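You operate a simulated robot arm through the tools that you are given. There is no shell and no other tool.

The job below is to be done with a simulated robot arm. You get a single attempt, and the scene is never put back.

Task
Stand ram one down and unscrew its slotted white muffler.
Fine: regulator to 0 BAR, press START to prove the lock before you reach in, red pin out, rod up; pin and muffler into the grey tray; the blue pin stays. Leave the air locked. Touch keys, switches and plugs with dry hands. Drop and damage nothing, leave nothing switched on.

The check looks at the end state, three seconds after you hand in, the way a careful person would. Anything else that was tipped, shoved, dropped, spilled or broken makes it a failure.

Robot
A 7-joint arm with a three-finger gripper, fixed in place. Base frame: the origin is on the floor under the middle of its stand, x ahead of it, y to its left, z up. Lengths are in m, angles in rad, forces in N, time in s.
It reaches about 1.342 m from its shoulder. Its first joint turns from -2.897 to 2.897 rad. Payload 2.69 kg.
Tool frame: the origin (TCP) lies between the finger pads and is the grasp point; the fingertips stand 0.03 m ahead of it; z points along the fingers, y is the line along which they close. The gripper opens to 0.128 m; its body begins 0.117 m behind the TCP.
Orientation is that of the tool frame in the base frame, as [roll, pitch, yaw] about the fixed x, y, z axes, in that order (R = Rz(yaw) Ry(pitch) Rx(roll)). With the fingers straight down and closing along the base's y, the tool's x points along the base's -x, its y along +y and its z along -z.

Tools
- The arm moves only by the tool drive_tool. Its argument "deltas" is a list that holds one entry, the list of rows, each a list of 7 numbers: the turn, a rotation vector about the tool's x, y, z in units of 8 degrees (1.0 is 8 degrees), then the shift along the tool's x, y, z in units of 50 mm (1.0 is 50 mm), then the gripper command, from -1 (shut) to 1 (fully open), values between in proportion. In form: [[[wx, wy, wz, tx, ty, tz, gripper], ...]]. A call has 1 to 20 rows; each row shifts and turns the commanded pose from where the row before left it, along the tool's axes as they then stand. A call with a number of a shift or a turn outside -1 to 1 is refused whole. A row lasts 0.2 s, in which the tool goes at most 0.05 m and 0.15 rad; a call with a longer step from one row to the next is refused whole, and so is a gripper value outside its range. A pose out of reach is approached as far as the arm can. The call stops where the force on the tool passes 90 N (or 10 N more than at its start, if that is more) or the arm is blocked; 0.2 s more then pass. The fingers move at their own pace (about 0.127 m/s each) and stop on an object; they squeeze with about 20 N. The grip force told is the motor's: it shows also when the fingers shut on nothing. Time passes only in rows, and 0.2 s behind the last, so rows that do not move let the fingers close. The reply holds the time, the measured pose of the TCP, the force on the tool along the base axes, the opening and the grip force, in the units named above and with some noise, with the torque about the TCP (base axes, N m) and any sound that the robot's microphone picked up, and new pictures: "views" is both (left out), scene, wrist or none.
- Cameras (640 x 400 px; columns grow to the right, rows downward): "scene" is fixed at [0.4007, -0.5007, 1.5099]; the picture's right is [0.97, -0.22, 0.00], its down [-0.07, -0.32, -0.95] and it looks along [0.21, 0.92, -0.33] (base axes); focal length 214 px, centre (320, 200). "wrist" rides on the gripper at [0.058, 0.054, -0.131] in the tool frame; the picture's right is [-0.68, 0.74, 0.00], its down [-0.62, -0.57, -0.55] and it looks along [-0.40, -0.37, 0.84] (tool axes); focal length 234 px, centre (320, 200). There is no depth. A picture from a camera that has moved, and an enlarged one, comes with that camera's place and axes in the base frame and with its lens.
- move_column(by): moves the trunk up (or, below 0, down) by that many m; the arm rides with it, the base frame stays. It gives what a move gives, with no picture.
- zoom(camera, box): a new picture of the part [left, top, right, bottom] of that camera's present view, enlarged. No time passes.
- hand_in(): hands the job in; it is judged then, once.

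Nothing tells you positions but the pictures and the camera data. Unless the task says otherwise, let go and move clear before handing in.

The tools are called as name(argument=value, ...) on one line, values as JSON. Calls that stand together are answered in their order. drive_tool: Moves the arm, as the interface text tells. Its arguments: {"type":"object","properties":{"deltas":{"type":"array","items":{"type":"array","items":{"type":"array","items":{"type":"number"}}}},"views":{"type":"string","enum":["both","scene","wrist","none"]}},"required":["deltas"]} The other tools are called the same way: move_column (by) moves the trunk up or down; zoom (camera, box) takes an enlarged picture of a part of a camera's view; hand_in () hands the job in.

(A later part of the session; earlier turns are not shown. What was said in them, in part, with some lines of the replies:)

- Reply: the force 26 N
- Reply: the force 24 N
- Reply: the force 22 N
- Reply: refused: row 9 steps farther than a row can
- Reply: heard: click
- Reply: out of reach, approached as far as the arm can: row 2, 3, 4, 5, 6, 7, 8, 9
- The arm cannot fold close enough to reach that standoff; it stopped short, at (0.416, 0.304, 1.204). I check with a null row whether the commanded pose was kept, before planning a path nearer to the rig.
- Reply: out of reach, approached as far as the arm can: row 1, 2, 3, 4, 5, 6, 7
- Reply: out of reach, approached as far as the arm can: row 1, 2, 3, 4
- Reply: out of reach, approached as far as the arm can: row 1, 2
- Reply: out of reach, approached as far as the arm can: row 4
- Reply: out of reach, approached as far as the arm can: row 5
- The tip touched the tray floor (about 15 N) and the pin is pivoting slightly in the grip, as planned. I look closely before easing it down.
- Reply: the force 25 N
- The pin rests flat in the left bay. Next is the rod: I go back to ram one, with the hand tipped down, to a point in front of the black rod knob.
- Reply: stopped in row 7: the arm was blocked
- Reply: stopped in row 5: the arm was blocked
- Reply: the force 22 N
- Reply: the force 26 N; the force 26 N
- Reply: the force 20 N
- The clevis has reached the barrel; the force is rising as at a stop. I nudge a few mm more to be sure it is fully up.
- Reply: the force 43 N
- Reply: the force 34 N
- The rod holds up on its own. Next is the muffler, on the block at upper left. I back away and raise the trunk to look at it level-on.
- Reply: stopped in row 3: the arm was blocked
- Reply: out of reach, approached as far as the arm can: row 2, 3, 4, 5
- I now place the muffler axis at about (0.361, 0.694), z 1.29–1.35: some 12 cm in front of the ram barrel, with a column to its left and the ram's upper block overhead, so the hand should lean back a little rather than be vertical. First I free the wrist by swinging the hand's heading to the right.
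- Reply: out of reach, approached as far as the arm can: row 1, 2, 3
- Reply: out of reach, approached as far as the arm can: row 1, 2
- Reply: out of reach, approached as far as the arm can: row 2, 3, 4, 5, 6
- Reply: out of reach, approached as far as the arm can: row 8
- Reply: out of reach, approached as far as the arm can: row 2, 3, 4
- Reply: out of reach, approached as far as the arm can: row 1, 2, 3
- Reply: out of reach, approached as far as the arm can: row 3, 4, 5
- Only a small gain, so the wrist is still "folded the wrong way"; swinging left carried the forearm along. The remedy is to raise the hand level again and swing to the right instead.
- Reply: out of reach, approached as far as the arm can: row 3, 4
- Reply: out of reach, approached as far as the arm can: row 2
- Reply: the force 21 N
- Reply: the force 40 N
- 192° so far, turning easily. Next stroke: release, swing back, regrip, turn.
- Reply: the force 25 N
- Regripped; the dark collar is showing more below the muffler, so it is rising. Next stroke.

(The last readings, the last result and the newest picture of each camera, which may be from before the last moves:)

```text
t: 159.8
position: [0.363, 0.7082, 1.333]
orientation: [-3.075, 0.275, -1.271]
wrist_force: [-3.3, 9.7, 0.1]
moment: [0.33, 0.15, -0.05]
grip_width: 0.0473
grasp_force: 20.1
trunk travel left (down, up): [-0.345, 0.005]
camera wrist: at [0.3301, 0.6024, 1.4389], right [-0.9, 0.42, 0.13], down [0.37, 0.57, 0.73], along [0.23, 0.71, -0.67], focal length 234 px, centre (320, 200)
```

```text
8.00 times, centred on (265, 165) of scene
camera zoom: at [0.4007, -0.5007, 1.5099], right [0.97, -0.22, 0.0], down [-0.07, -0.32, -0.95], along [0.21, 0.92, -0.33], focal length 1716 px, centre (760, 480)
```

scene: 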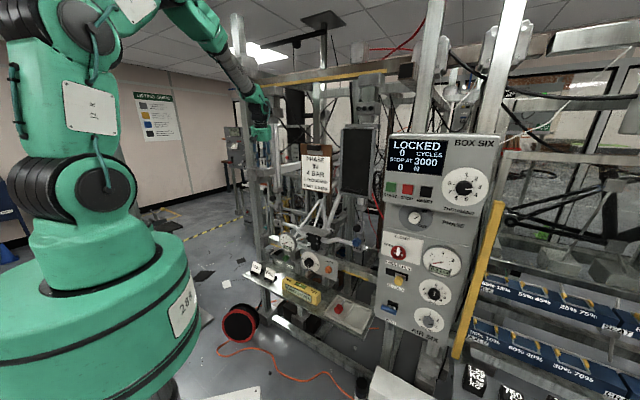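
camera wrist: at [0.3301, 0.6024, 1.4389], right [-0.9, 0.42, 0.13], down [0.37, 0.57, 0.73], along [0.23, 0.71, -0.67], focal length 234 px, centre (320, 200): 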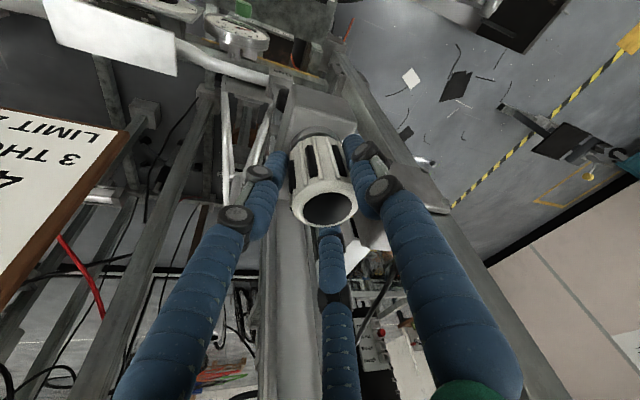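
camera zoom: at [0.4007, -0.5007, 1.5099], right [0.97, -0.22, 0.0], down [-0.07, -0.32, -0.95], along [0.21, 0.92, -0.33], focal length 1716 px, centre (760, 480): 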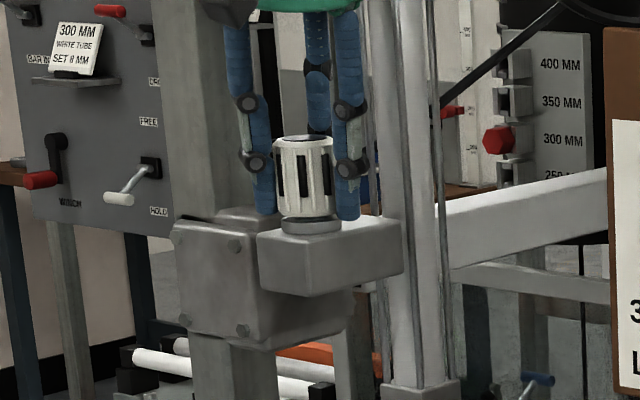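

It has risen a few millimetres (288° turned). I repeat the stroke.

drive_tool(deltas=[[[0, 0, 0, 0, 0, 0, -0.1], [0, 0, 0, 0, 0, 0, 0.05], [0, 0, 0, 0, 0, 0, 0.05], [0.267, 0.063, 0.962, 0, 0, 0, 0.05], [0.267, 0.063, 0.962, 0, 0, 0, 0.05], [0.267, 0.063, 0.962, 0, 0, 0, 0.05], [0.267, 0.063, 0.962, 0, 0, 0, 0.05], [0.267, 0.063, 0.962, 0, 0, 0, 0.05], [0.267, 0.063, 0.962, 0, 0, 0, 0.05], [0.267, 0.063, 0.962, 0, 0, 0, 0.05], [0.267, 0.063, 0.962, 0, 0, 0, 0.05], [0.267, 0.063, 0.962, 0, 0, 0, 0.05], [0.267, 0.063, 0.962, 0, 0, 0, 0.05], [0.267, 0.063, 0.962, 0, 0, 0, 0.05], [0.267, 0.063, 0.962, 0, 0, 0, 0.05], [0, 0, 0, 0, 0, 0, -0.3], [0, 0, 0, 0, 0, 0, -0.7], [0, 0, 0, 0, 0, 0, -0.8]]], views="wrist")

zoom(camera="wrist", box=[240, 90, 420, 260])

```text
t: 163.6
position: [0.3603, 0.7049, 1.3337]
orientation: [-3.077, 0.272, -2.951]
wrist_force: [-15.6, -14.4, -0.9]
moment: [-0.42, 0.52, 0.07]
grip_width: 0.0473
grasp_force: 20.4
trunk travel left (down, up): [-0.345, 0.005]
camera wrist: at [0.2607, 0.748, 1.4386], right [0.51, 0.85, 0.14], down [0.53, -0.44, 0.73], along [0.68, -0.3, -0.67], focal length 234 px, centre (320, 200)
```

wrist: 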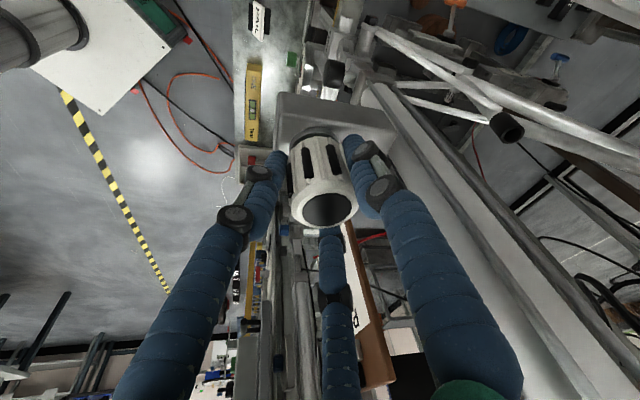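

```text
2.35 times, centred on (330, 175) of wrist
camera zoom: at [0.2607, 0.748, 1.4386], right [0.51, 0.85, 0.14], down [0.53, -0.44, 0.73], along [0.68, -0.3, -0.67], focal length 551 px, centre (296, 259)
```

zoom: 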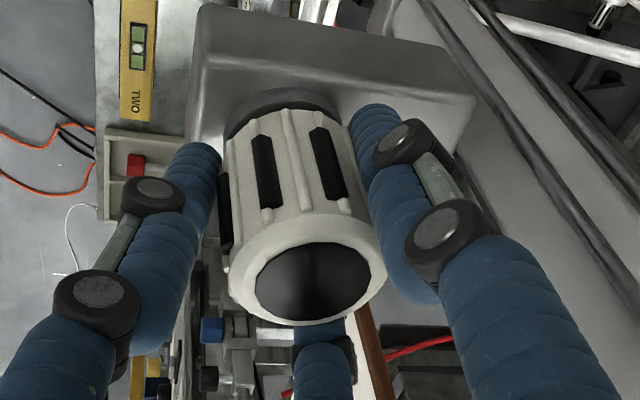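

drive_tool(deltas=[[[-0.267, -0.063, -0.962, 0, 0, 0, -0.8], [-0.267, -0.063, -0.962, 0, 0, 0, -0.8], [-0.267, -0.063, -0.962, 0, 0, 0, -0.8], [-0.267, -0.063, -0.962, 0, 0, 0, -0.8], [-0.267, -0.063, -0.962, 0, 0, 0, -0.8], [-0.267, -0.063, -0.962, 0, 0, 0, -0.8], [-0.267, -0.063, -0.962, 0, 0, 0, -0.8], [-0.267, -0.063, -0.962, 0, 0, 0, -0.8], [-0.267, -0.063, -0.962, 0, 0, 0, -0.8], [-0.267, -0.063, -0.962, 0, 0, 0, -0.8], [-0.267, -0.063, -0.962, 0, 0, 0, -0.8], [-0.267, -0.063, -0.962, 0, 0, 0, -0.8]]], views="wrist")

zoom(camera="wrist", box=[240, 90, 420, 260])

zoom(camera="scene", box=[240, 140, 290, 190])

```text
t: 166.2
position: [0.3631, 0.7071, 1.333]
orientation: [-3.075, 0.272, -1.271]
wrist_force: [-0.2, 0.4, -0.1]
moment: [0.01, -0.01, -0.02]
grip_width: 0.0472
grasp_force: 20.1
trunk travel left (down, up): [-0.345, 0.005]
camera wrist: at [0.3304, 0.601, 1.4387], right [-0.9, 0.42, 0.13], down [0.38, 0.57, 0.73], along [0.23, 0.71, -0.67], focal length 234 px, centre (320, 200)
```

wrist: 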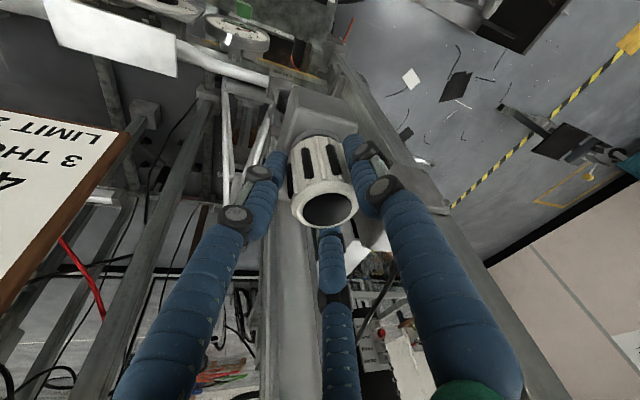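

```text
2.35 times, centred on (330, 175) of wrist
camera zoom: at [0.3304, 0.601, 1.4387], right [-0.9, 0.42, 0.13], down [0.38, 0.57, 0.73], along [0.23, 0.71, -0.67], focal length 551 px, centre (296, 259)
```

zoom: 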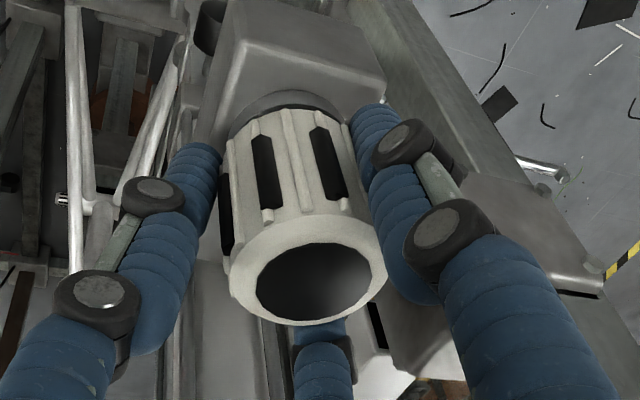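

```text
8.00 times, centred on (265, 165) of scene
camera zoom: at [0.4007, -0.5007, 1.5099], right [0.97, -0.22, 0.0], down [-0.07, -0.32, -0.95], along [0.21, 0.92, -0.33], focal length 1716 px, centre (760, 480)
```

zoom: 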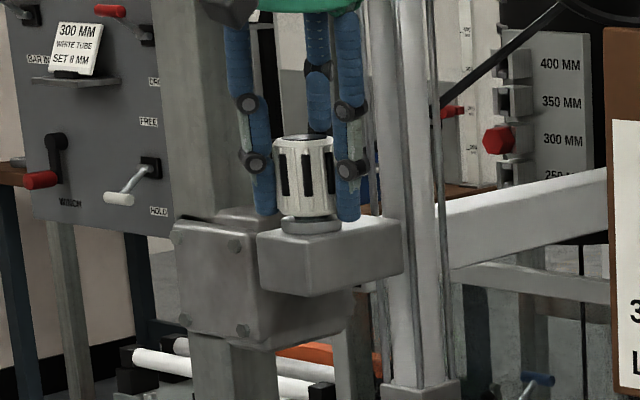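

All forces have dropped to zero: the thread has let go and the muffler is loose in the hand. I lift it straight up slowly.

drive_tool(deltas=[[[0, 0, 0, -0.053, -0.012, -0.19, -0.8], [0, 0, 0, -0.08, -0.018, -0.288, -0.8], [0, 0, 0, -0.08, -0.018, -0.288, -0.8]]], views="wrist")

zoom(camera="wrist", box=[240, 90, 420, 260])

zoom(camera="scene", box=[240, 130, 290, 190])

```text
t: 167.0
position: [0.3638, 0.7059, 1.3732]
orientation: [-3.075, 0.273, -1.272]
wrist_force: [0.1, 0.1, -0.8]
moment: [0.06, 0.01, -0.02]
grip_width: 0.0474
grasp_force: 19.5
trunk travel left (down, up): [-0.345, 0.005]
camera wrist: at [0.3299, 0.6008, 1.4789], right [-0.9, 0.42, 0.13], down [0.38, 0.57, 0.73], along [0.23, 0.71, -0.67], focal length 234 px, centre (320, 200)
```

wrist: 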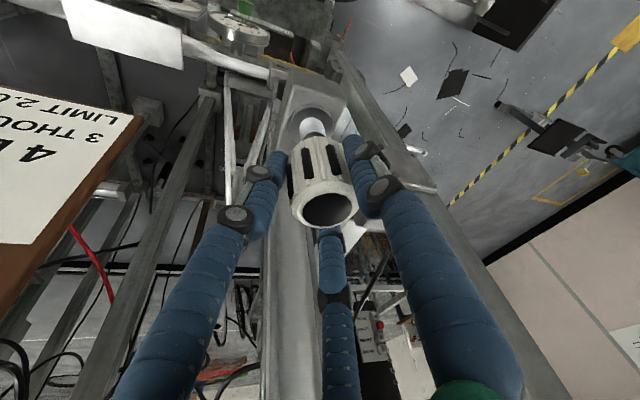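

```text
2.35 times, centred on (330, 175) of wrist
camera zoom: at [0.3299, 0.6008, 1.4789], right [-0.9, 0.42, 0.13], down [0.38, 0.57, 0.73], along [0.23, 0.71, -0.67], focal length 551 px, centre (296, 259)
```

zoom: 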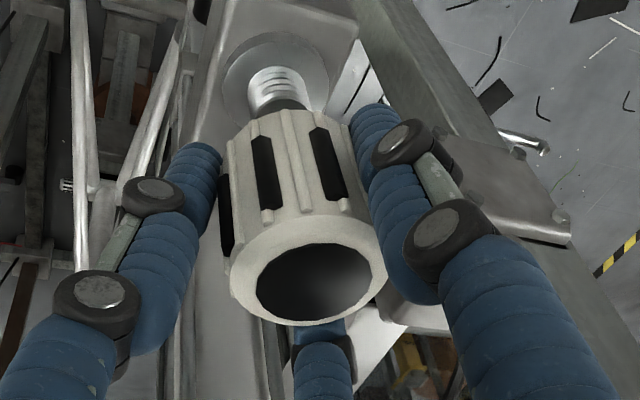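

```text
6.67 times, centred on (265, 160) of scene
camera zoom: at [0.4007, -0.5007, 1.5099], right [0.97, -0.22, 0.0], down [-0.07, -0.32, -0.95], along [0.21, 0.92, -0.33], focal length 1430 px, centre (687, 467)
```

zoom: 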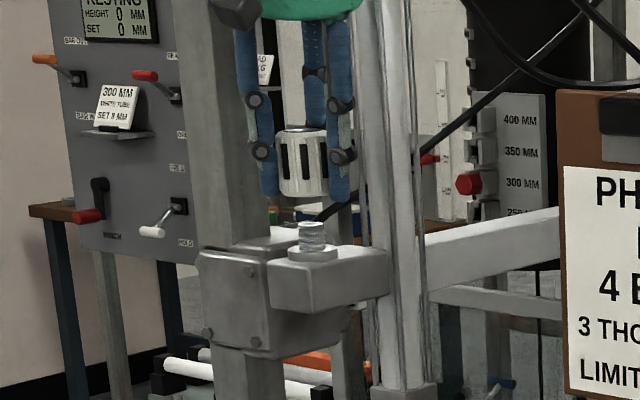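

The muffler is off, leaving the bare threaded stud. I lift it clear and draw back from the ram, still upright in the grip.

drive_tool(deltas=[[[0, 0, 0, -0.27, -0.06, -0.94, -0.8], [0, 0, 0, 0.36, 0.702, -0.144, -0.8], [0, 0, 0, 0.36, 0.702, -0.144, -0.8], [0, 0, 0, 0.36, 0.702, -0.144, -0.8], [0, 0, 0, 0, 0, 0, -0.8]]], views="both")

zoom(camera="scene", box=[210, 80, 310, 200])

```text
t: 168.2
position: [0.276, 0.6214, 1.4217]
orientation: [-3.075, 0.273, -1.272]
wrist_force: [0.8, 0.2, -0.4]
moment: [-0.04, 0.01, -0.04]
grip_width: 0.0471
grasp_force: 19.8
trunk travel left (down, up): [-0.345, 0.005]
camera wrist: at [0.2428, 0.5168, 1.5261], right [-0.9, 0.42, 0.13], down [0.38, 0.57, 0.73], along [0.23, 0.71, -0.67], focal length 234 px, centre (320, 200)
```

scene: 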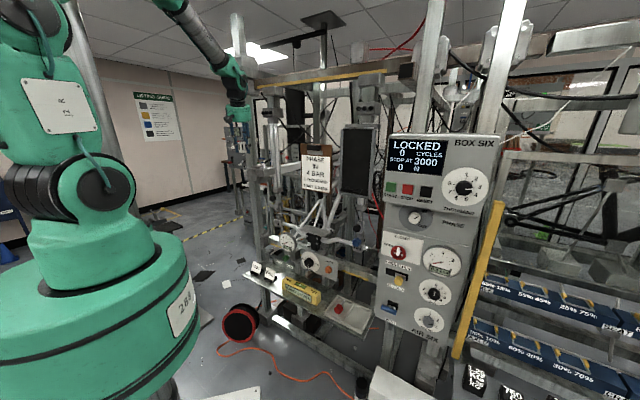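
wrist: 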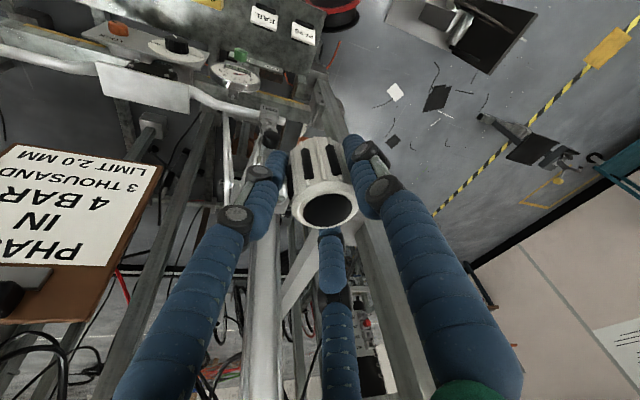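

```text
3.33 times, centred on (260, 140) of scene
camera zoom: at [0.4007, -0.5007, 1.5099], right [0.97, -0.22, 0.0], down [-0.07, -0.32, -0.95], along [0.21, 0.92, -0.33], focal length 715 px, centre (520, 400)
```

zoom: 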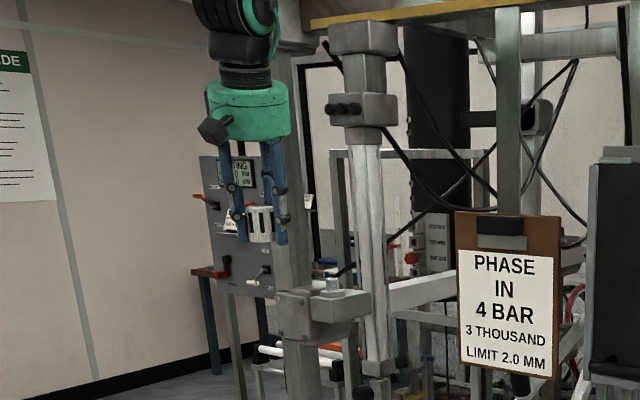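

The muffler is secure. I turn the hand back 120° about the vertical (to give the wrist room for the trip to the tray).

drive_tool(deltas=[[[0.267, 0.063, 0.962, 0, 0, 0, -0.8], [0.267, 0.063, 0.962, 0, 0, 0, -0.8], [0.267, 0.063, 0.962, 0, 0, 0, -0.8], [0.267, 0.063, 0.962, 0, 0, 0, -0.8], [0.267, 0.063, 0.962, 0, 0, 0, -0.8], [0.267, 0.063, 0.962, 0, 0, 0, -0.8], [0.267, 0.063, 0.962, 0, 0, 0, -0.8], [0.267, 0.063, 0.962, 0, 0, 0, -0.8], [0.267, 0.063, 0.962, 0, 0, 0, -0.8], [0.267, 0.063, 0.962, 0, 0, 0, -0.8], [0.267, 0.063, 0.962, 0, 0, 0, -0.8], [0.267, 0.063, 0.962, 0, 0, 0, -0.8], [0.267, 0.063, 0.962, 0, 0, 0, -0.8], [0.267, 0.063, 0.962, 0, 0, 0, -0.8], [0.267, 0.063, 0.962, 0, 0, 0, -0.8]]], views="wrist")

```text
t: 171.4
position: [0.2771, 0.6211, 1.4219]
orientation: [-3.079, 0.271, 2.91]
wrist_force: [-0.9, -0.7, -0.8]
moment: [0.01, 0.0, 0.01]
grip_width: 0.0471
grasp_force: 19.8
trunk travel left (down, up): [-0.345, 0.005]
camera wrist: at [0.2036, 0.7019, 1.5269], right [0.82, 0.56, 0.14], down [0.3, -0.62, 0.73], along [0.49, -0.55, -0.67], focal length 234 px, centre (320, 200)
```

wrist: 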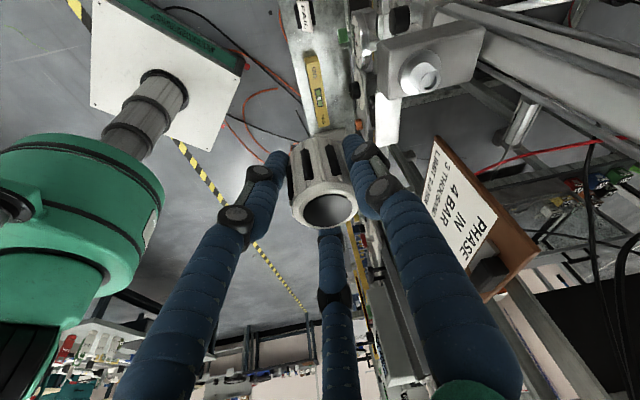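

Clear. I now carry it toward the robot side first, well away from the clipboard, then across toward the tray.

drive_tool(deltas=[[[0, 0, 0, -0.385, -0.683, 0.462, -0.8], [0, 0, 0, -0.385, -0.683, 0.462, -0.8], [0, 0, 0, -0.385, -0.683, 0.462, -0.8], [0, 0, 0, -0.385, -0.683, 0.462, -0.8], [0, 0, 0, -0.385, -0.683, 0.462, -0.8], [0, 0, 0, -0.385, -0.683, 0.462, -0.8], [0, 0, 0, -0.385, -0.683, 0.462, -0.8], [0, 0, 0, -0.385, -0.683, 0.462, -0.8], [0, 0, 0, -0.359, -0.184, 0.805, -0.8], [0, 0, 0, -0.359, -0.184, 0.805, -0.8], [0, 0, 0, -0.359, -0.184, 0.805, -0.8], [0, 0, 0, -0.359, -0.184, 0.805, -0.8], [0, 0, 0, -0.359, -0.184, 0.805, -0.8], [0, 0, 0, -0.359, -0.184, 0.805, -0.8], [0, 0, 0, -0.359, -0.184, 0.805, -0.8], [0, 0, 0, -0.359, -0.184, 0.805, -0.8], [0, 0, 0, -0.359, -0.184, 0.805, -0.8]]], views="both")

```text
t: 175.0
position: [0.6212, 0.1423, 1.0005]
orientation: [-3.08, 0.27, 2.914]
wrist_force: [0.5, 0.8, -0.8]
moment: [0.0, 0.0, 0.0]
grip_width: 0.0466
grasp_force: 20.1
trunk travel left (down, up): [-0.345, 0.005]
camera wrist: at [0.5464, 0.222, 1.1062], right [0.81, 0.57, 0.14], down [0.31, -0.62, 0.73], along [0.5, -0.55, -0.67], focal length 234 px, centre (320, 200)
```

scene: 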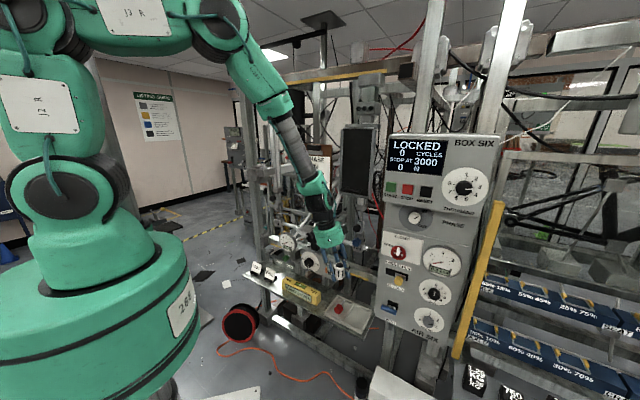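
wrist: 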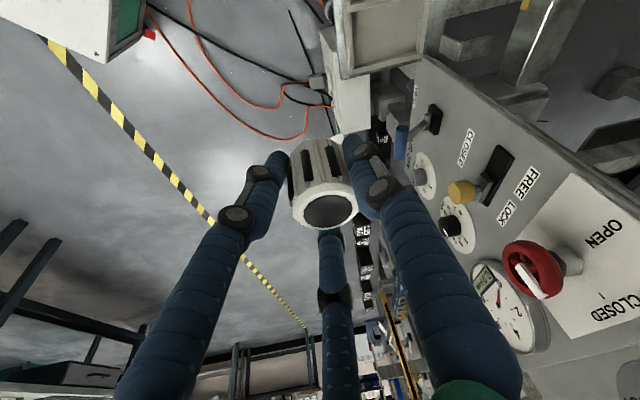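

Over open space in front of the tray, all fine. I move over the right bay, stopping with the muffler about 15 cm above it.

drive_tool(deltas=[[[0, 0, 0, -0.177, 0.508, 0.78, -0.8], [0, 0, 0, -0.177, 0.508, 0.78, -0.8], [0, 0, 0, -0.177, 0.508, 0.78, -0.8], [0, 0, 0, -0.177, 0.508, 0.78, -0.8], [0, 0, 0, -0.177, 0.508, 0.78, -0.8], [0, 0, 0, -0.177, 0.508, 0.78, -0.8]]], views="both")

zoom(camera="scene", box=[310, 220, 410, 340])

zoom(camera="wrist", box=[220, 60, 440, 260])

```text
t: 176.4
position: [0.765, 0.2488, 0.7813]
orientation: [-3.079, 0.271, 2.91]
wrist_force: [0.7, 0.5, -0.5]
moment: [0.01, 0.06, 0.0]
grip_width: 0.0465
grasp_force: 20.1
trunk travel left (down, up): [-0.345, 0.005]
camera wrist: at [0.691, 0.3292, 0.8869], right [0.81, 0.56, 0.14], down [0.3, -0.62, 0.73], along [0.49, -0.55, -0.67], focal length 234 px, centre (320, 200)
```

scene: 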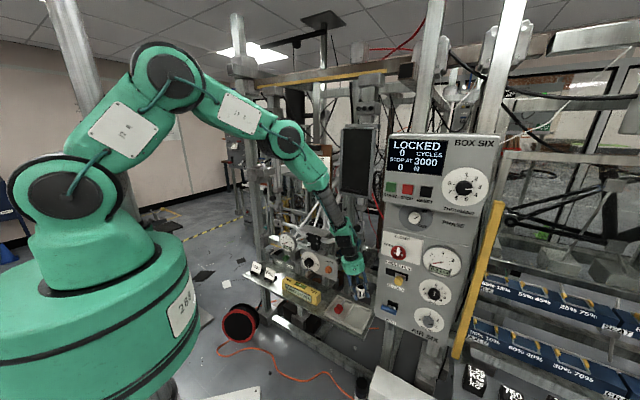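
wrist: 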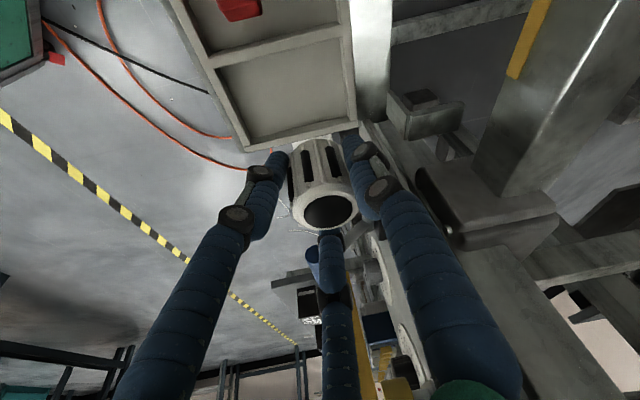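

```text
3.33 times, centred on (360, 280) of scene
camera zoom: at [0.4007, -0.5007, 1.5099], right [0.97, -0.22, 0.0], down [-0.07, -0.32, -0.95], along [0.21, 0.92, -0.33], focal length 715 px, centre (187, -67)
```

zoom: 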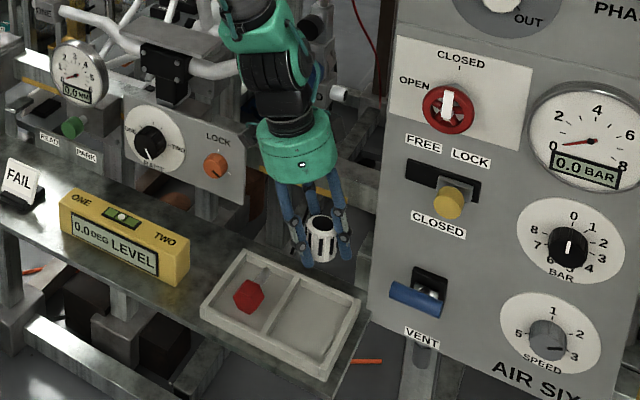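

```text
2.00 times, centred on (330, 160) of wrist
camera zoom: at [0.691, 0.3292, 0.8869], right [0.81, 0.56, 0.14], down [0.3, -0.62, 0.73], along [0.49, -0.55, -0.67], focal length 468 px, centre (300, 280)
```

zoom: 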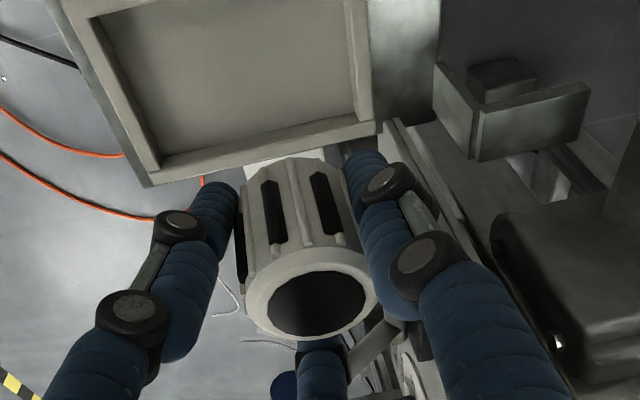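

Tray and hand line up. I reduce the lean to 8°, shift slightly toward the middle of the right bay so the fingers fit between divider and wall, and descend to about 3 cm above the floor.

drive_tool(deltas=[[[-0.219, 0.976, 0, 0, 0, 0, -0.8], [0, 0, 0, 0.135, 0.133, 0.685, -0.8], [0, 0, 0, 0.135, 0.133, 0.685, -0.8], [0, 0, 0, 0.135, 0.133, 0.685, -0.8], [0, 0, 0, 0, 0, 0, -0.8]]], views="both")

zoom(camera="scene", box=[330, 260, 400, 340])

zoom(camera="wrist", box=[220, 60, 440, 260])

```text
t: 177.6
position: [0.7633, 0.2675, 0.6763]
orientation: [-3.112, 0.135, 2.906]
wrist_force: [0.7, -0.6, -0.4]
moment: [-0.02, 0.01, -0.01]
grip_width: 0.0463
grasp_force: 20.2
trunk travel left (down, up): [-0.345, 0.005]
camera wrist: at [0.703, 0.341, 0.7947], right [0.83, 0.56, 0.07], down [0.39, -0.66, 0.64], along [0.4, -0.5, -0.76], focal length 234 px, centre (320, 200)
```

scene: 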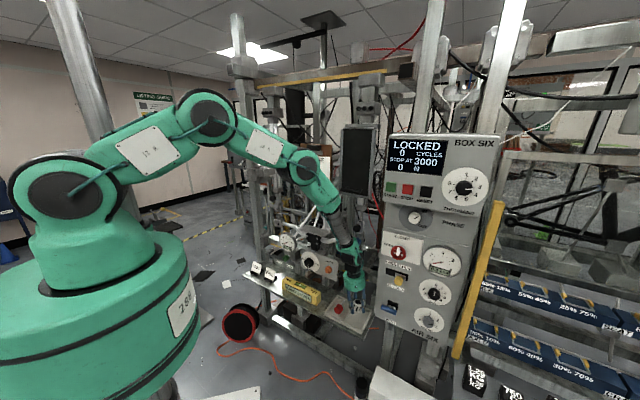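
wrist: 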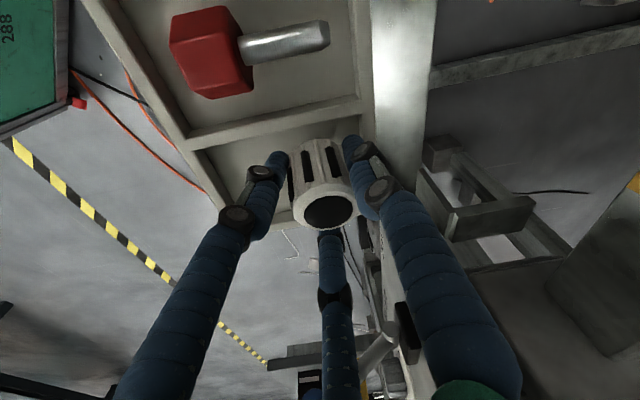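

```text
5.00 times, centred on (365, 300) of scene
camera zoom: at [0.4007, -0.5007, 1.5099], right [0.97, -0.22, 0.0], down [-0.07, -0.32, -0.95], along [0.21, 0.92, -0.33], focal length 1072 px, centre (95, -300)
```

zoom: 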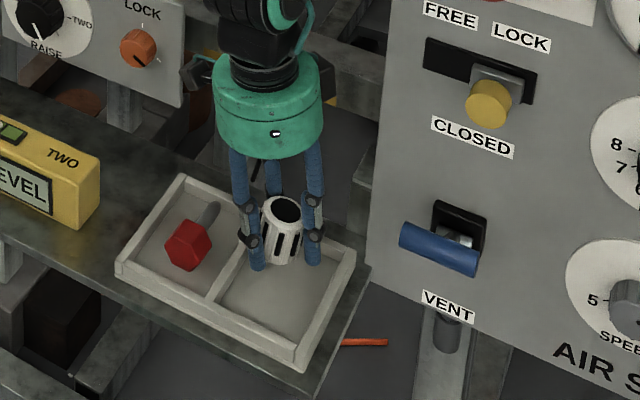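

```text
2.00 times, centred on (330, 160) of wrist
camera zoom: at [0.703, 0.341, 0.7947], right [0.83, 0.56, 0.07], down [0.39, -0.66, 0.64], along [0.4, -0.5, -0.76], focal length 468 px, centre (300, 280)
```

zoom: 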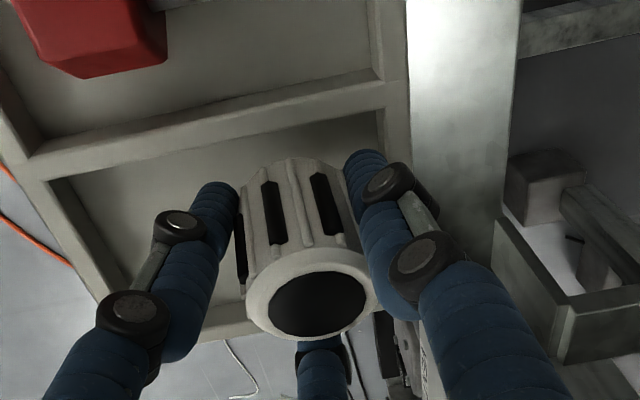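

Everything fits: fingers are inside the bay's walls, the red pin lies undisturbed next door. I lower in small steps, watching for contact.

drive_tool(deltas=[[[0, 0, 0, 0.04, 0.009, 0.297, -0.8], [0, 0, 0, 0.027, 0.006, 0.198, -0.8]]], views="none")

drive_tool(deltas=[[[0, 0, 0, 0.011, 0.0024, 0.08, -0.8], [0, 0, 0, 0.011, 0.0024, 0.08, -0.8]]], views="wrist")

zoom(camera="scene", box=[340, 280, 390, 330])

```text
t: 178.2
position: [0.7625, 0.2675, 0.6597]
orientation: [-3.114, 0.139, 2.906]
wrist_force: [-29.4, -8.4, 77.4]
moment: [-0.9, 3.46, 0.01]
grip_width: 0.0469
grasp_force: 20.0
trunk travel left (down, up): [-0.345, 0.005]
```

```text
t: 178.5
position: [0.7632, 0.268, 0.6591]
orientation: [-3.111, 0.138, 2.907]
wrist_force: [-30.4, -8.2, 60.4]
moment: [-0.84, 3.18, -0.01]
grip_width: 0.0468
grasp_force: 20.1
trunk travel left (down, up): [-0.345, 0.005]
stopped in row 1: the force on the tool passed its limit at 102 N (the readings are from after the stop); the commanded pose is now the measured one
camera wrist: at [0.7032, 0.341, 0.7776], right [0.83, 0.56, 0.07], down [0.39, -0.66, 0.64], along [0.41, -0.51, -0.76], focal length 234 px, centre (320, 200)
```

wrist: 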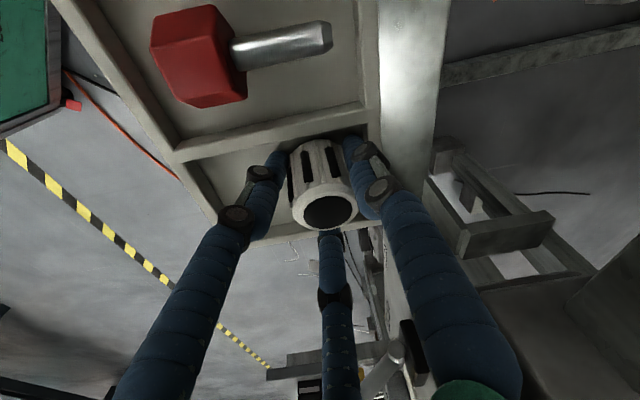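

```text
8.00 times, centred on (365, 305) of scene
camera zoom: at [0.4007, -0.5007, 1.5099], right [0.97, -0.22, 0.0], down [-0.07, -0.32, -0.95], along [0.21, 0.92, -0.33], focal length 1716 px, centre (-40, -640)
```

zoom: 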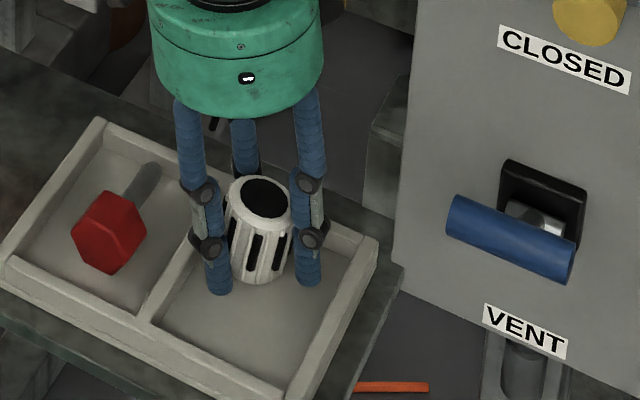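

A fingertip met the tray floor sooner than expected (floor is nearer z = 0.62). I lift 7 mm at once to relieve it, then straighten the hand so the muffler's edge, not a finger, is lowest.

drive_tool(deltas=[[[0, 0, 0, -0.019, -0.004, -0.14, -0.8], [-0.11, 0.488, 0, 0, 0, 0, -0.8], [-0.11, 0.488, 0, 0, 0, 0, -0.8], [0, 0, 0, 0, 0, 0, -0.8]]], views="wrist")

zoom(camera="scene", box=[340, 280, 390, 330])

zoom(camera="wrist", box=[220, 60, 440, 260])

```text
t: 179.5
position: [0.7657, 0.267, 0.6616]
orientation: [3.14, -0.001, 2.904]
wrist_force: [-3.2, -5.6, -1.4]
moment: [-0.14, 0.03, 0.04]
grip_width: 0.0461
grasp_force: 19.9
trunk travel left (down, up): [-0.345, 0.005]
camera wrist: at [0.7207, 0.3337, 0.7907], right [0.83, 0.56, 0.0], down [0.47, -0.7, 0.55], along [0.31, -0.45, -0.84], focal length 234 px, centre (320, 200)
```

wrist: 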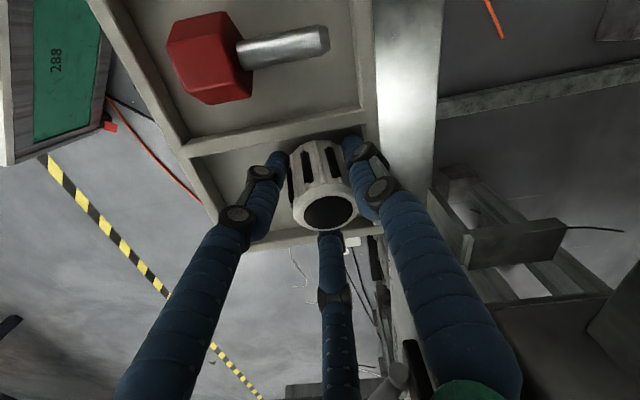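

```text
8.00 times, centred on (365, 305) of scene
camera zoom: at [0.4007, -0.5007, 1.5099], right [0.97, -0.22, 0.0], down [-0.07, -0.32, -0.95], along [0.21, 0.92, -0.33], focal length 1716 px, centre (-40, -640)
```

zoom: 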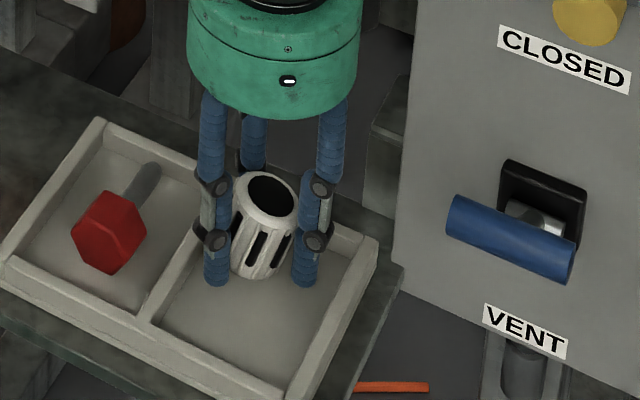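

```text
2.00 times, centred on (330, 160) of wrist
camera zoom: at [0.7207, 0.3337, 0.7907], right [0.83, 0.56, 0.0], down [0.47, -0.7, 0.55], along [0.31, -0.45, -0.84], focal length 468 px, centre (300, 280)
```

zoom: 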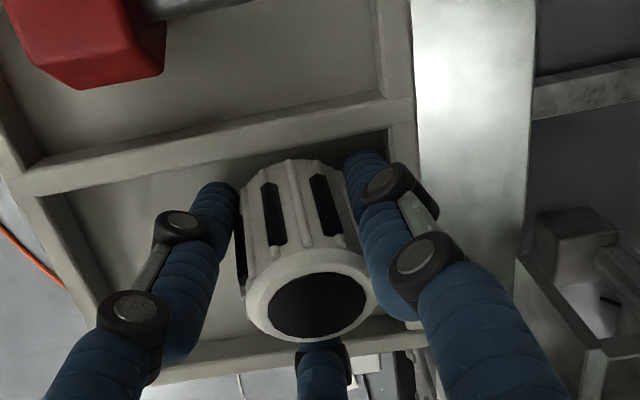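

No contact now and the tray hasn't moved. I nudge 6 mm away from the back wall and lower in 3 mm steps.

drive_tool(deltas=[[[0, 0, 0, 0.062, -0.102, 0, -0.8], [0, 0, 0, 0, 0, 0.06, -0.8]]], views="none")

drive_tool(deltas=[[[0, 0, 0, 0, 0, 0.06, -0.8]]], views="none")

```text
t: 180.1
position: [0.7619, 0.2655, 0.6603]
orientation: [3.138, 0.003, 2.906]
wrist_force: [-2.6, 1.0, 13.4]
moment: [-0.03, -0.11, 0.01]
grip_width: 0.046
grasp_force: 19.7
trunk travel left (down, up): [-0.345, 0.005]
```

```text
t: 180.5
position: [0.7619, 0.2648, 0.6565]
orientation: [3.139, 0.002, 2.904]
wrist_force: [-1.5, 4.6, 12.6]
moment: [0.03, -0.12, 0.04]
grip_width: 0.0458
grasp_force: 20.2
trunk travel left (down, up): [-0.345, 0.005]
```

The muffler's edge is on the floor (about 13 N) and easing upright. I open gradually to let it settle.

drive_tool(deltas=[[[0, 0, 0, 0, 0, 0.02, -0.8], [0, 0, 0, 0, 0, 0, -0.27], [0, 0, 0, 0, 0, 0, -0.24], [0, 0, 0, 0, 0, 0, -0.2], [0, 0, 0, 0, 0, 0, -0.15]]], views="wrist")

zoom(camera="scene", box=[340, 280, 390, 330])

zoom(camera="wrist", box=[220, 60, 440, 260])

```text
t: 181.7
position: [0.7616, 0.264, 0.6557]
orientation: [3.14, 0.003, 2.905]
wrist_force: [2.0, 7.3, 19.0]
moment: [0.46, -0.03, -0.2]
grip_width: 0.0557
grasp_force: 0.5
trunk travel left (down, up): [-0.345, 0.005]
camera wrist: at [0.717, 0.3301, 0.7847], right [0.83, 0.56, 0.0], down [0.46, -0.7, 0.55], along [0.31, -0.45, -0.84], focal length 234 px, centre (320, 200)
```

wrist: 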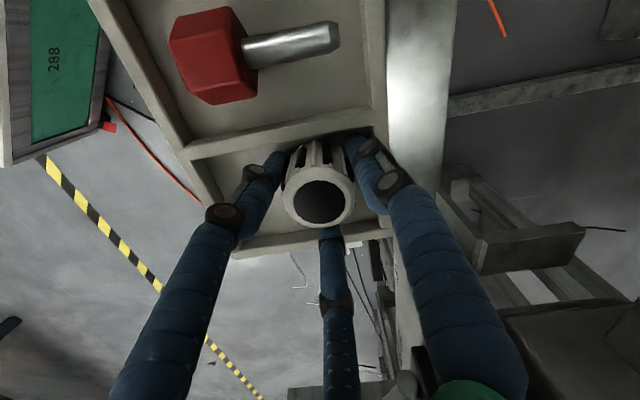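

```text
8.00 times, centred on (365, 305) of scene
camera zoom: at [0.4007, -0.5007, 1.5099], right [0.97, -0.22, 0.0], down [-0.07, -0.32, -0.95], along [0.21, 0.92, -0.33], focal length 1716 px, centre (-40, -640)
```

zoom: 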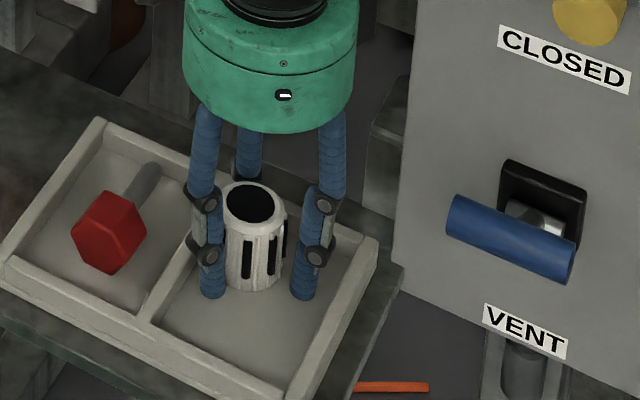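

```text
2.00 times, centred on (330, 160) of wrist
camera zoom: at [0.717, 0.3301, 0.7847], right [0.83, 0.56, 0.0], down [0.46, -0.7, 0.55], along [0.31, -0.45, -0.84], focal length 468 px, centre (300, 280)
```

zoom: 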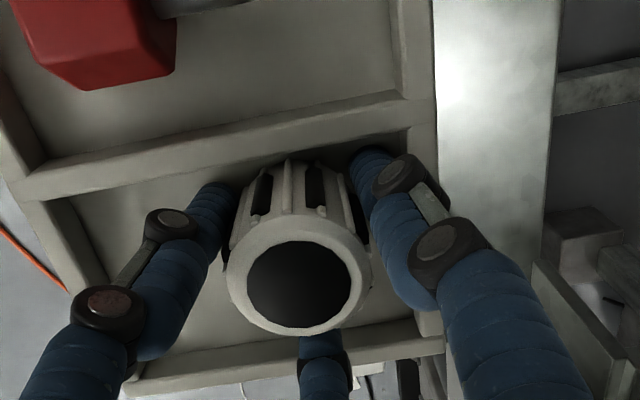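

The muffler stands upright in the right bay. I raise the hand straight up slowly, watching that it stays.

drive_tool(deltas=[[[0, 0, 0, 0, 0, -0.1, -0.12], [0, 0, 0, 0, 0, -0.2, -0.1]]], views="wrist")

zoom(camera="scene", box=[340, 280, 390, 330])

```text
t: 182.3
position: [0.7592, 0.2639, 0.6691]
orientation: [-3.14, -0.001, 2.905]
wrist_force: [-0.2, 0.3, 0.4]
moment: [-0.01, 0.03, -0.01]
grip_width: 0.0576
grasp_force: 0.0
trunk travel left (down, up): [-0.345, 0.005]
camera wrist: at [0.7156, 0.3291, 0.7981], right [0.83, 0.56, 0.0], down [0.47, -0.69, 0.55], along [0.3, -0.46, -0.84], focal length 234 px, centre (320, 200)
```

wrist: 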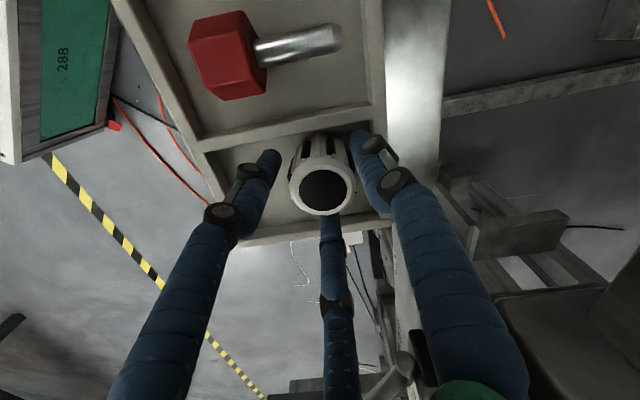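

```text
8.00 times, centred on (365, 305) of scene
camera zoom: at [0.4007, -0.5007, 1.5099], right [0.97, -0.22, 0.0], down [-0.07, -0.32, -0.95], along [0.21, 0.92, -0.33], focal length 1716 px, centre (-40, -640)
```

zoom: 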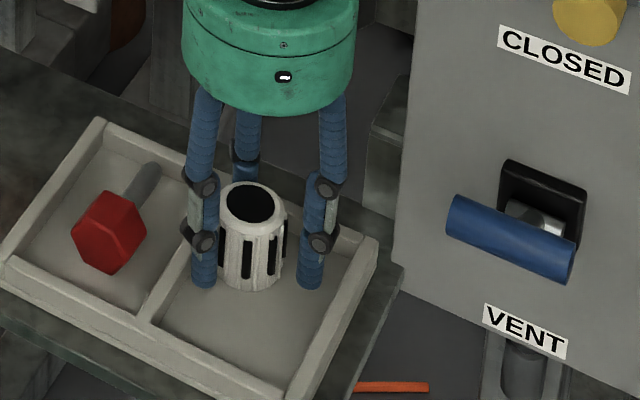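

It stays put and nothing touches. I continue straight up.

drive_tool(deltas=[[[0, 0, 0, 0, 0, -0.4, -0.05], [0, 0, 0, 0, 0, -0.8, 0], [0, 0, 0, 0, 0, -0.9, 0], [0, 0, 0, 0, 0, -0.9, 0]]], views="both")

zoom(camera="scene", box=[330, 270, 390, 340])

```text
t: 183.3
position: [0.7579, 0.2627, 0.8204]
orientation: [-3.141, -0.002, 2.904]
wrist_force: [-0.4, -0.4, -0.5]
moment: [0.03, -0.09, -0.01]
grip_width: 0.0638
grasp_force: 0.0
trunk travel left (down, up): [-0.345, 0.005]
camera wrist: at [0.7148, 0.329, 0.9495], right [0.83, 0.56, 0.0], down [0.47, -0.69, 0.55], along [0.3, -0.46, -0.84], focal length 234 px, centre (320, 200)
```

scene: 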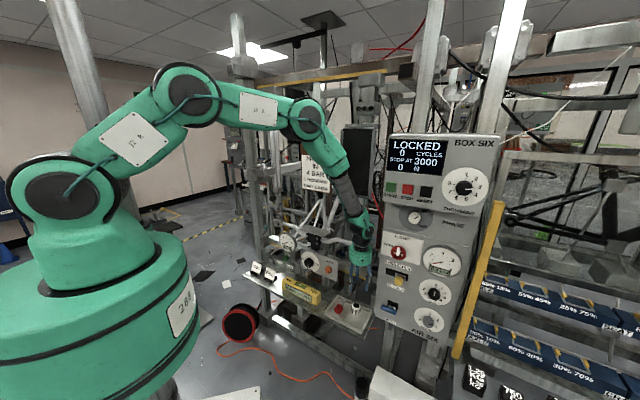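
wrist: 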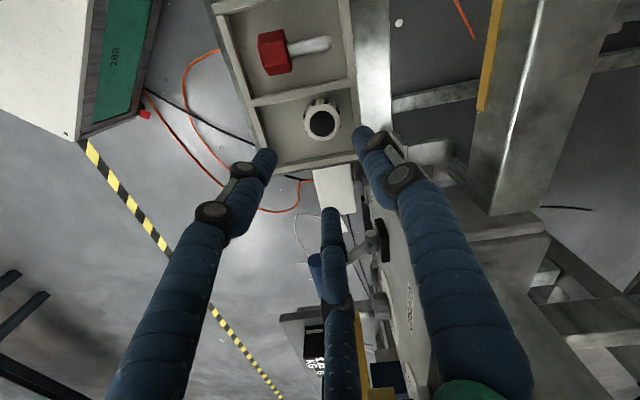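

```text
5.71 times, centred on (360, 305) of scene
camera zoom: at [0.4007, -0.5007, 1.5099], right [0.97, -0.22, 0.0], down [-0.07, -0.32, -0.95], along [0.21, 0.92, -0.33], focal length 1226 px, centre (91, -400)
```

zoom: 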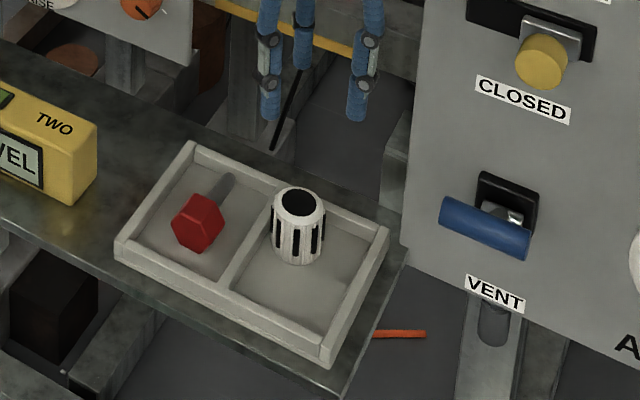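

Both parts sit in the grey tray: red pin in the left bay, muffler standing in the right. I move the hand back and up, well clear.

drive_tool(deltas=[[[0, 0, 0, 0.331, -0.543, -0.625, 0], [0, 0, 0, 0.331, -0.543, -0.625, 0], [0, 0, 0, 0.331, -0.543, -0.625, 0], [0, 0, 0, 0.331, -0.543, -0.625, 0], [0, 0, 0, 0.331, -0.543, -0.625, 0], [0, 0, 0, 0.331, -0.543, -0.625, 0], [0, 0, 0, 0.331, -0.543, -0.625, 0], [0, 0, 0, 0.331, -0.543, -0.625, 0]]], views="both")

zoom(camera="scene", box=[370, 120, 510, 230])

zoom(camera="scene", box=[360, 220, 480, 340])

zoom(camera="scene", box=[230, 210, 390, 340])

zoom(camera="scene", box=[240, 130, 310, 240])

zoom(camera="scene", box=[320, 190, 380, 250])

```text
t: 185.1
position: [0.5796, 0.0837, 1.0677]
orientation: [3.14, 0.0, 2.903]
wrist_force: [-0.5, -0.4, 0.6]
moment: [0.0, 0.01, 0.01]
grip_width: 0.0637
grasp_force: 0.0
trunk travel left (down, up): [-0.345, 0.005]
camera wrist: at [0.5355, 0.1485, 1.1978], right [0.83, 0.56, 0.0], down [0.46, -0.7, 0.55], along [0.31, -0.46, -0.84], focal length 234 px, centre (320, 200)
```

scene: 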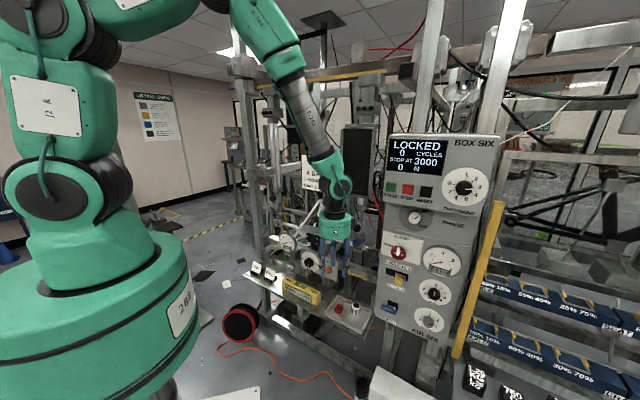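
wrist: 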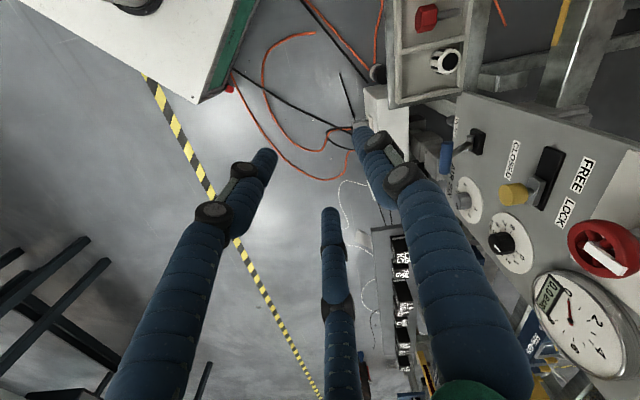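

```text
3.64 times, centred on (440, 175) of scene
camera zoom: at [0.4007, -0.5007, 1.5099], right [0.97, -0.22, 0.0], down [-0.07, -0.32, -0.95], along [0.21, 0.92, -0.33], focal length 780 px, centre (-116, 291)
```

zoom: 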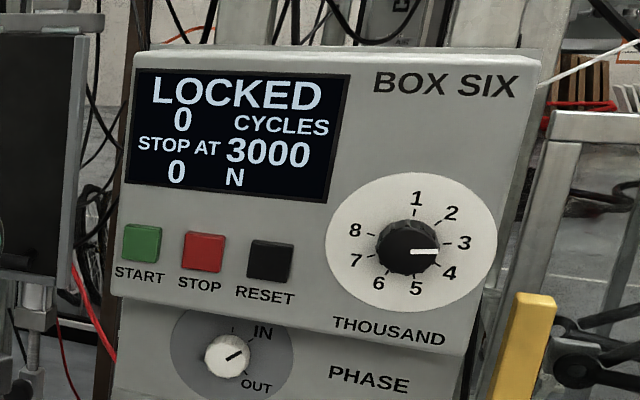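

```text
3.33 times, centred on (420, 280) of scene
camera zoom: at [0.4007, -0.5007, 1.5099], right [0.97, -0.22, 0.0], down [-0.07, -0.32, -0.95], along [0.21, 0.92, -0.33], focal length 715 px, centre (-13, -67)
```

zoom: 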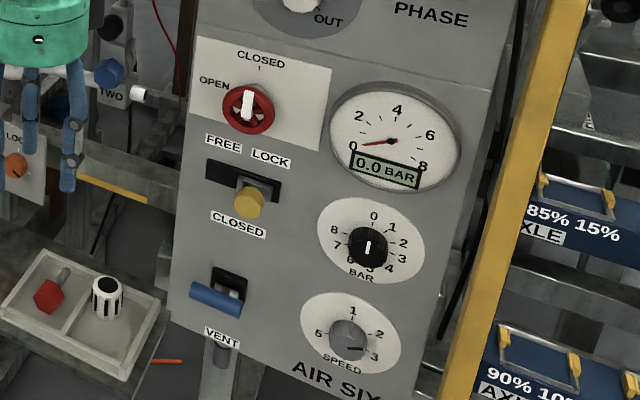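

```text
3.08 times, centred on (310, 275) of scene
camera zoom: at [0.4007, -0.5007, 1.5099], right [0.97, -0.22, 0.0], down [-0.07, -0.32, -0.95], along [0.21, 0.92, -0.33], focal length 660 px, centre (351, -31)
```

zoom: 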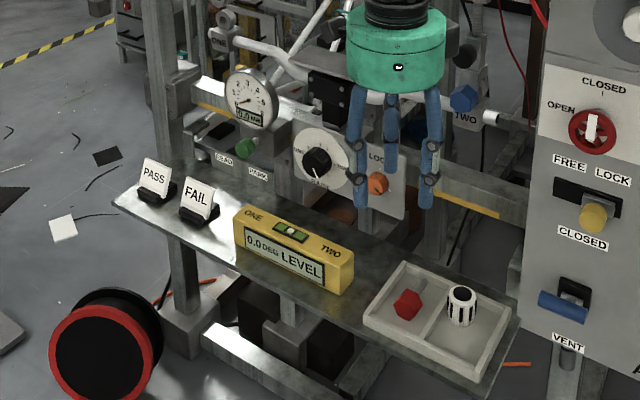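

```text
3.64 times, centred on (275, 185) of scene
camera zoom: at [0.4007, -0.5007, 1.5099], right [0.97, -0.22, 0.0], down [-0.07, -0.32, -0.95], along [0.21, 0.92, -0.33], focal length 780 px, centre (484, 254)
```

zoom: 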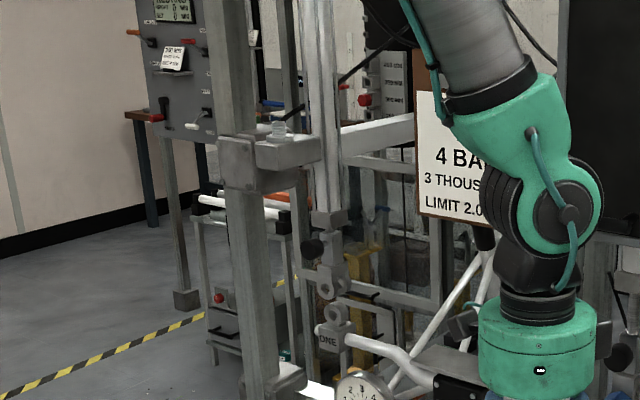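

```text
6.67 times, centred on (350, 220) of scene
camera zoom: at [0.4007, -0.5007, 1.5099], right [0.97, -0.22, 0.0], down [-0.07, -0.32, -0.95], along [0.21, 0.92, -0.33], focal length 1430 px, centre (120, 67)
```

zoom: 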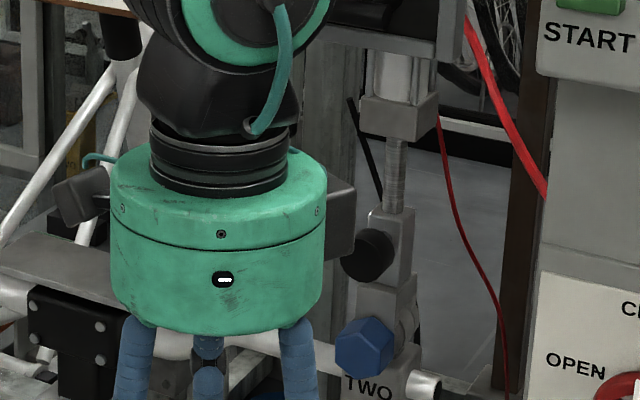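

All looks right. One closer check that the rod is still fully up after all the handling.

zoom(camera="scene", box=[250, 170, 300, 230])

zoom(camera="scene", box=[335, 285, 385, 335])

```text
6.67 times, centred on (275, 200) of scene
camera zoom: at [0.4007, -0.5007, 1.5099], right [0.97, -0.22, 0.0], down [-0.07, -0.32, -0.95], along [0.21, 0.92, -0.33], focal length 1430 px, centre (620, 200)
```

zoom: 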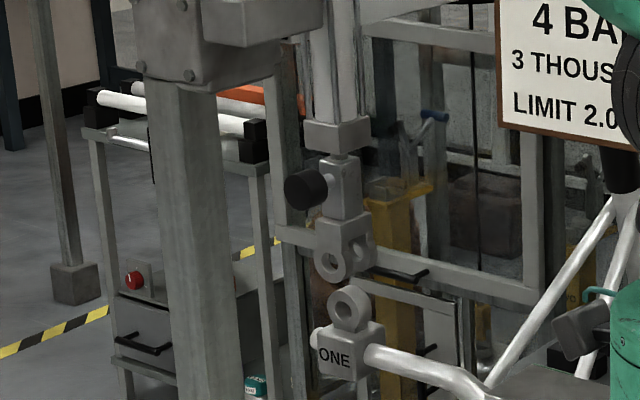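

```text
8.00 times, centred on (360, 310) of scene
camera zoom: at [0.4007, -0.5007, 1.5099], right [0.97, -0.22, 0.0], down [-0.07, -0.32, -0.95], along [0.21, 0.92, -0.33], focal length 1716 px, centre (0, -680)
```

zoom: 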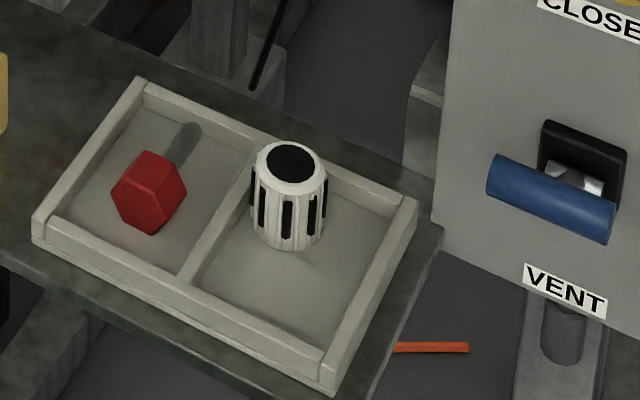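

The rod is fully up with its fork clear of the lug. The red pin and the muffler are in the tray and the blue pin is still in place. The regulator is at 0, the gauge reads 0.0 bar, the valve is closed and the slider is at LOCK. BOX SIX shows LOCKED with nothing running, and the hand is empty and clear, so I hand the job in.

hand_in()

```text
The job is handed in.
```

Ram one is stood down and its slotted white muffler is off and in the grey tray. I have handed the job in.

- **Air:** the regulator is at 0 BAR and the gauge reads 0.0. The valve is CLOSED and the slider is still at LOCK.
- **Lock proof:** I pressed START before reaching in. BOX SIX showed LOCKED and nothing ran.
- **Ram one:** the red pin is out. The rod is against its upper stop and stays up by itself. The bare threaded stud is left on the block.
- **Tray:** the red pin lies in the left bay and the muffler stands in the right bay.
- **Blue pin:** still in place on ram two.

- **BOX SIX display:** it still reads LOCKED instead of OFF. I did not press STOP or RESET, because your steps didn't ask for it.
- **Tray contact:** while I lowered the muffler, one fingertip pressed on the tray floor and peaked at about 102 N. I lifted off, and I saw no damage or movement of the tray.
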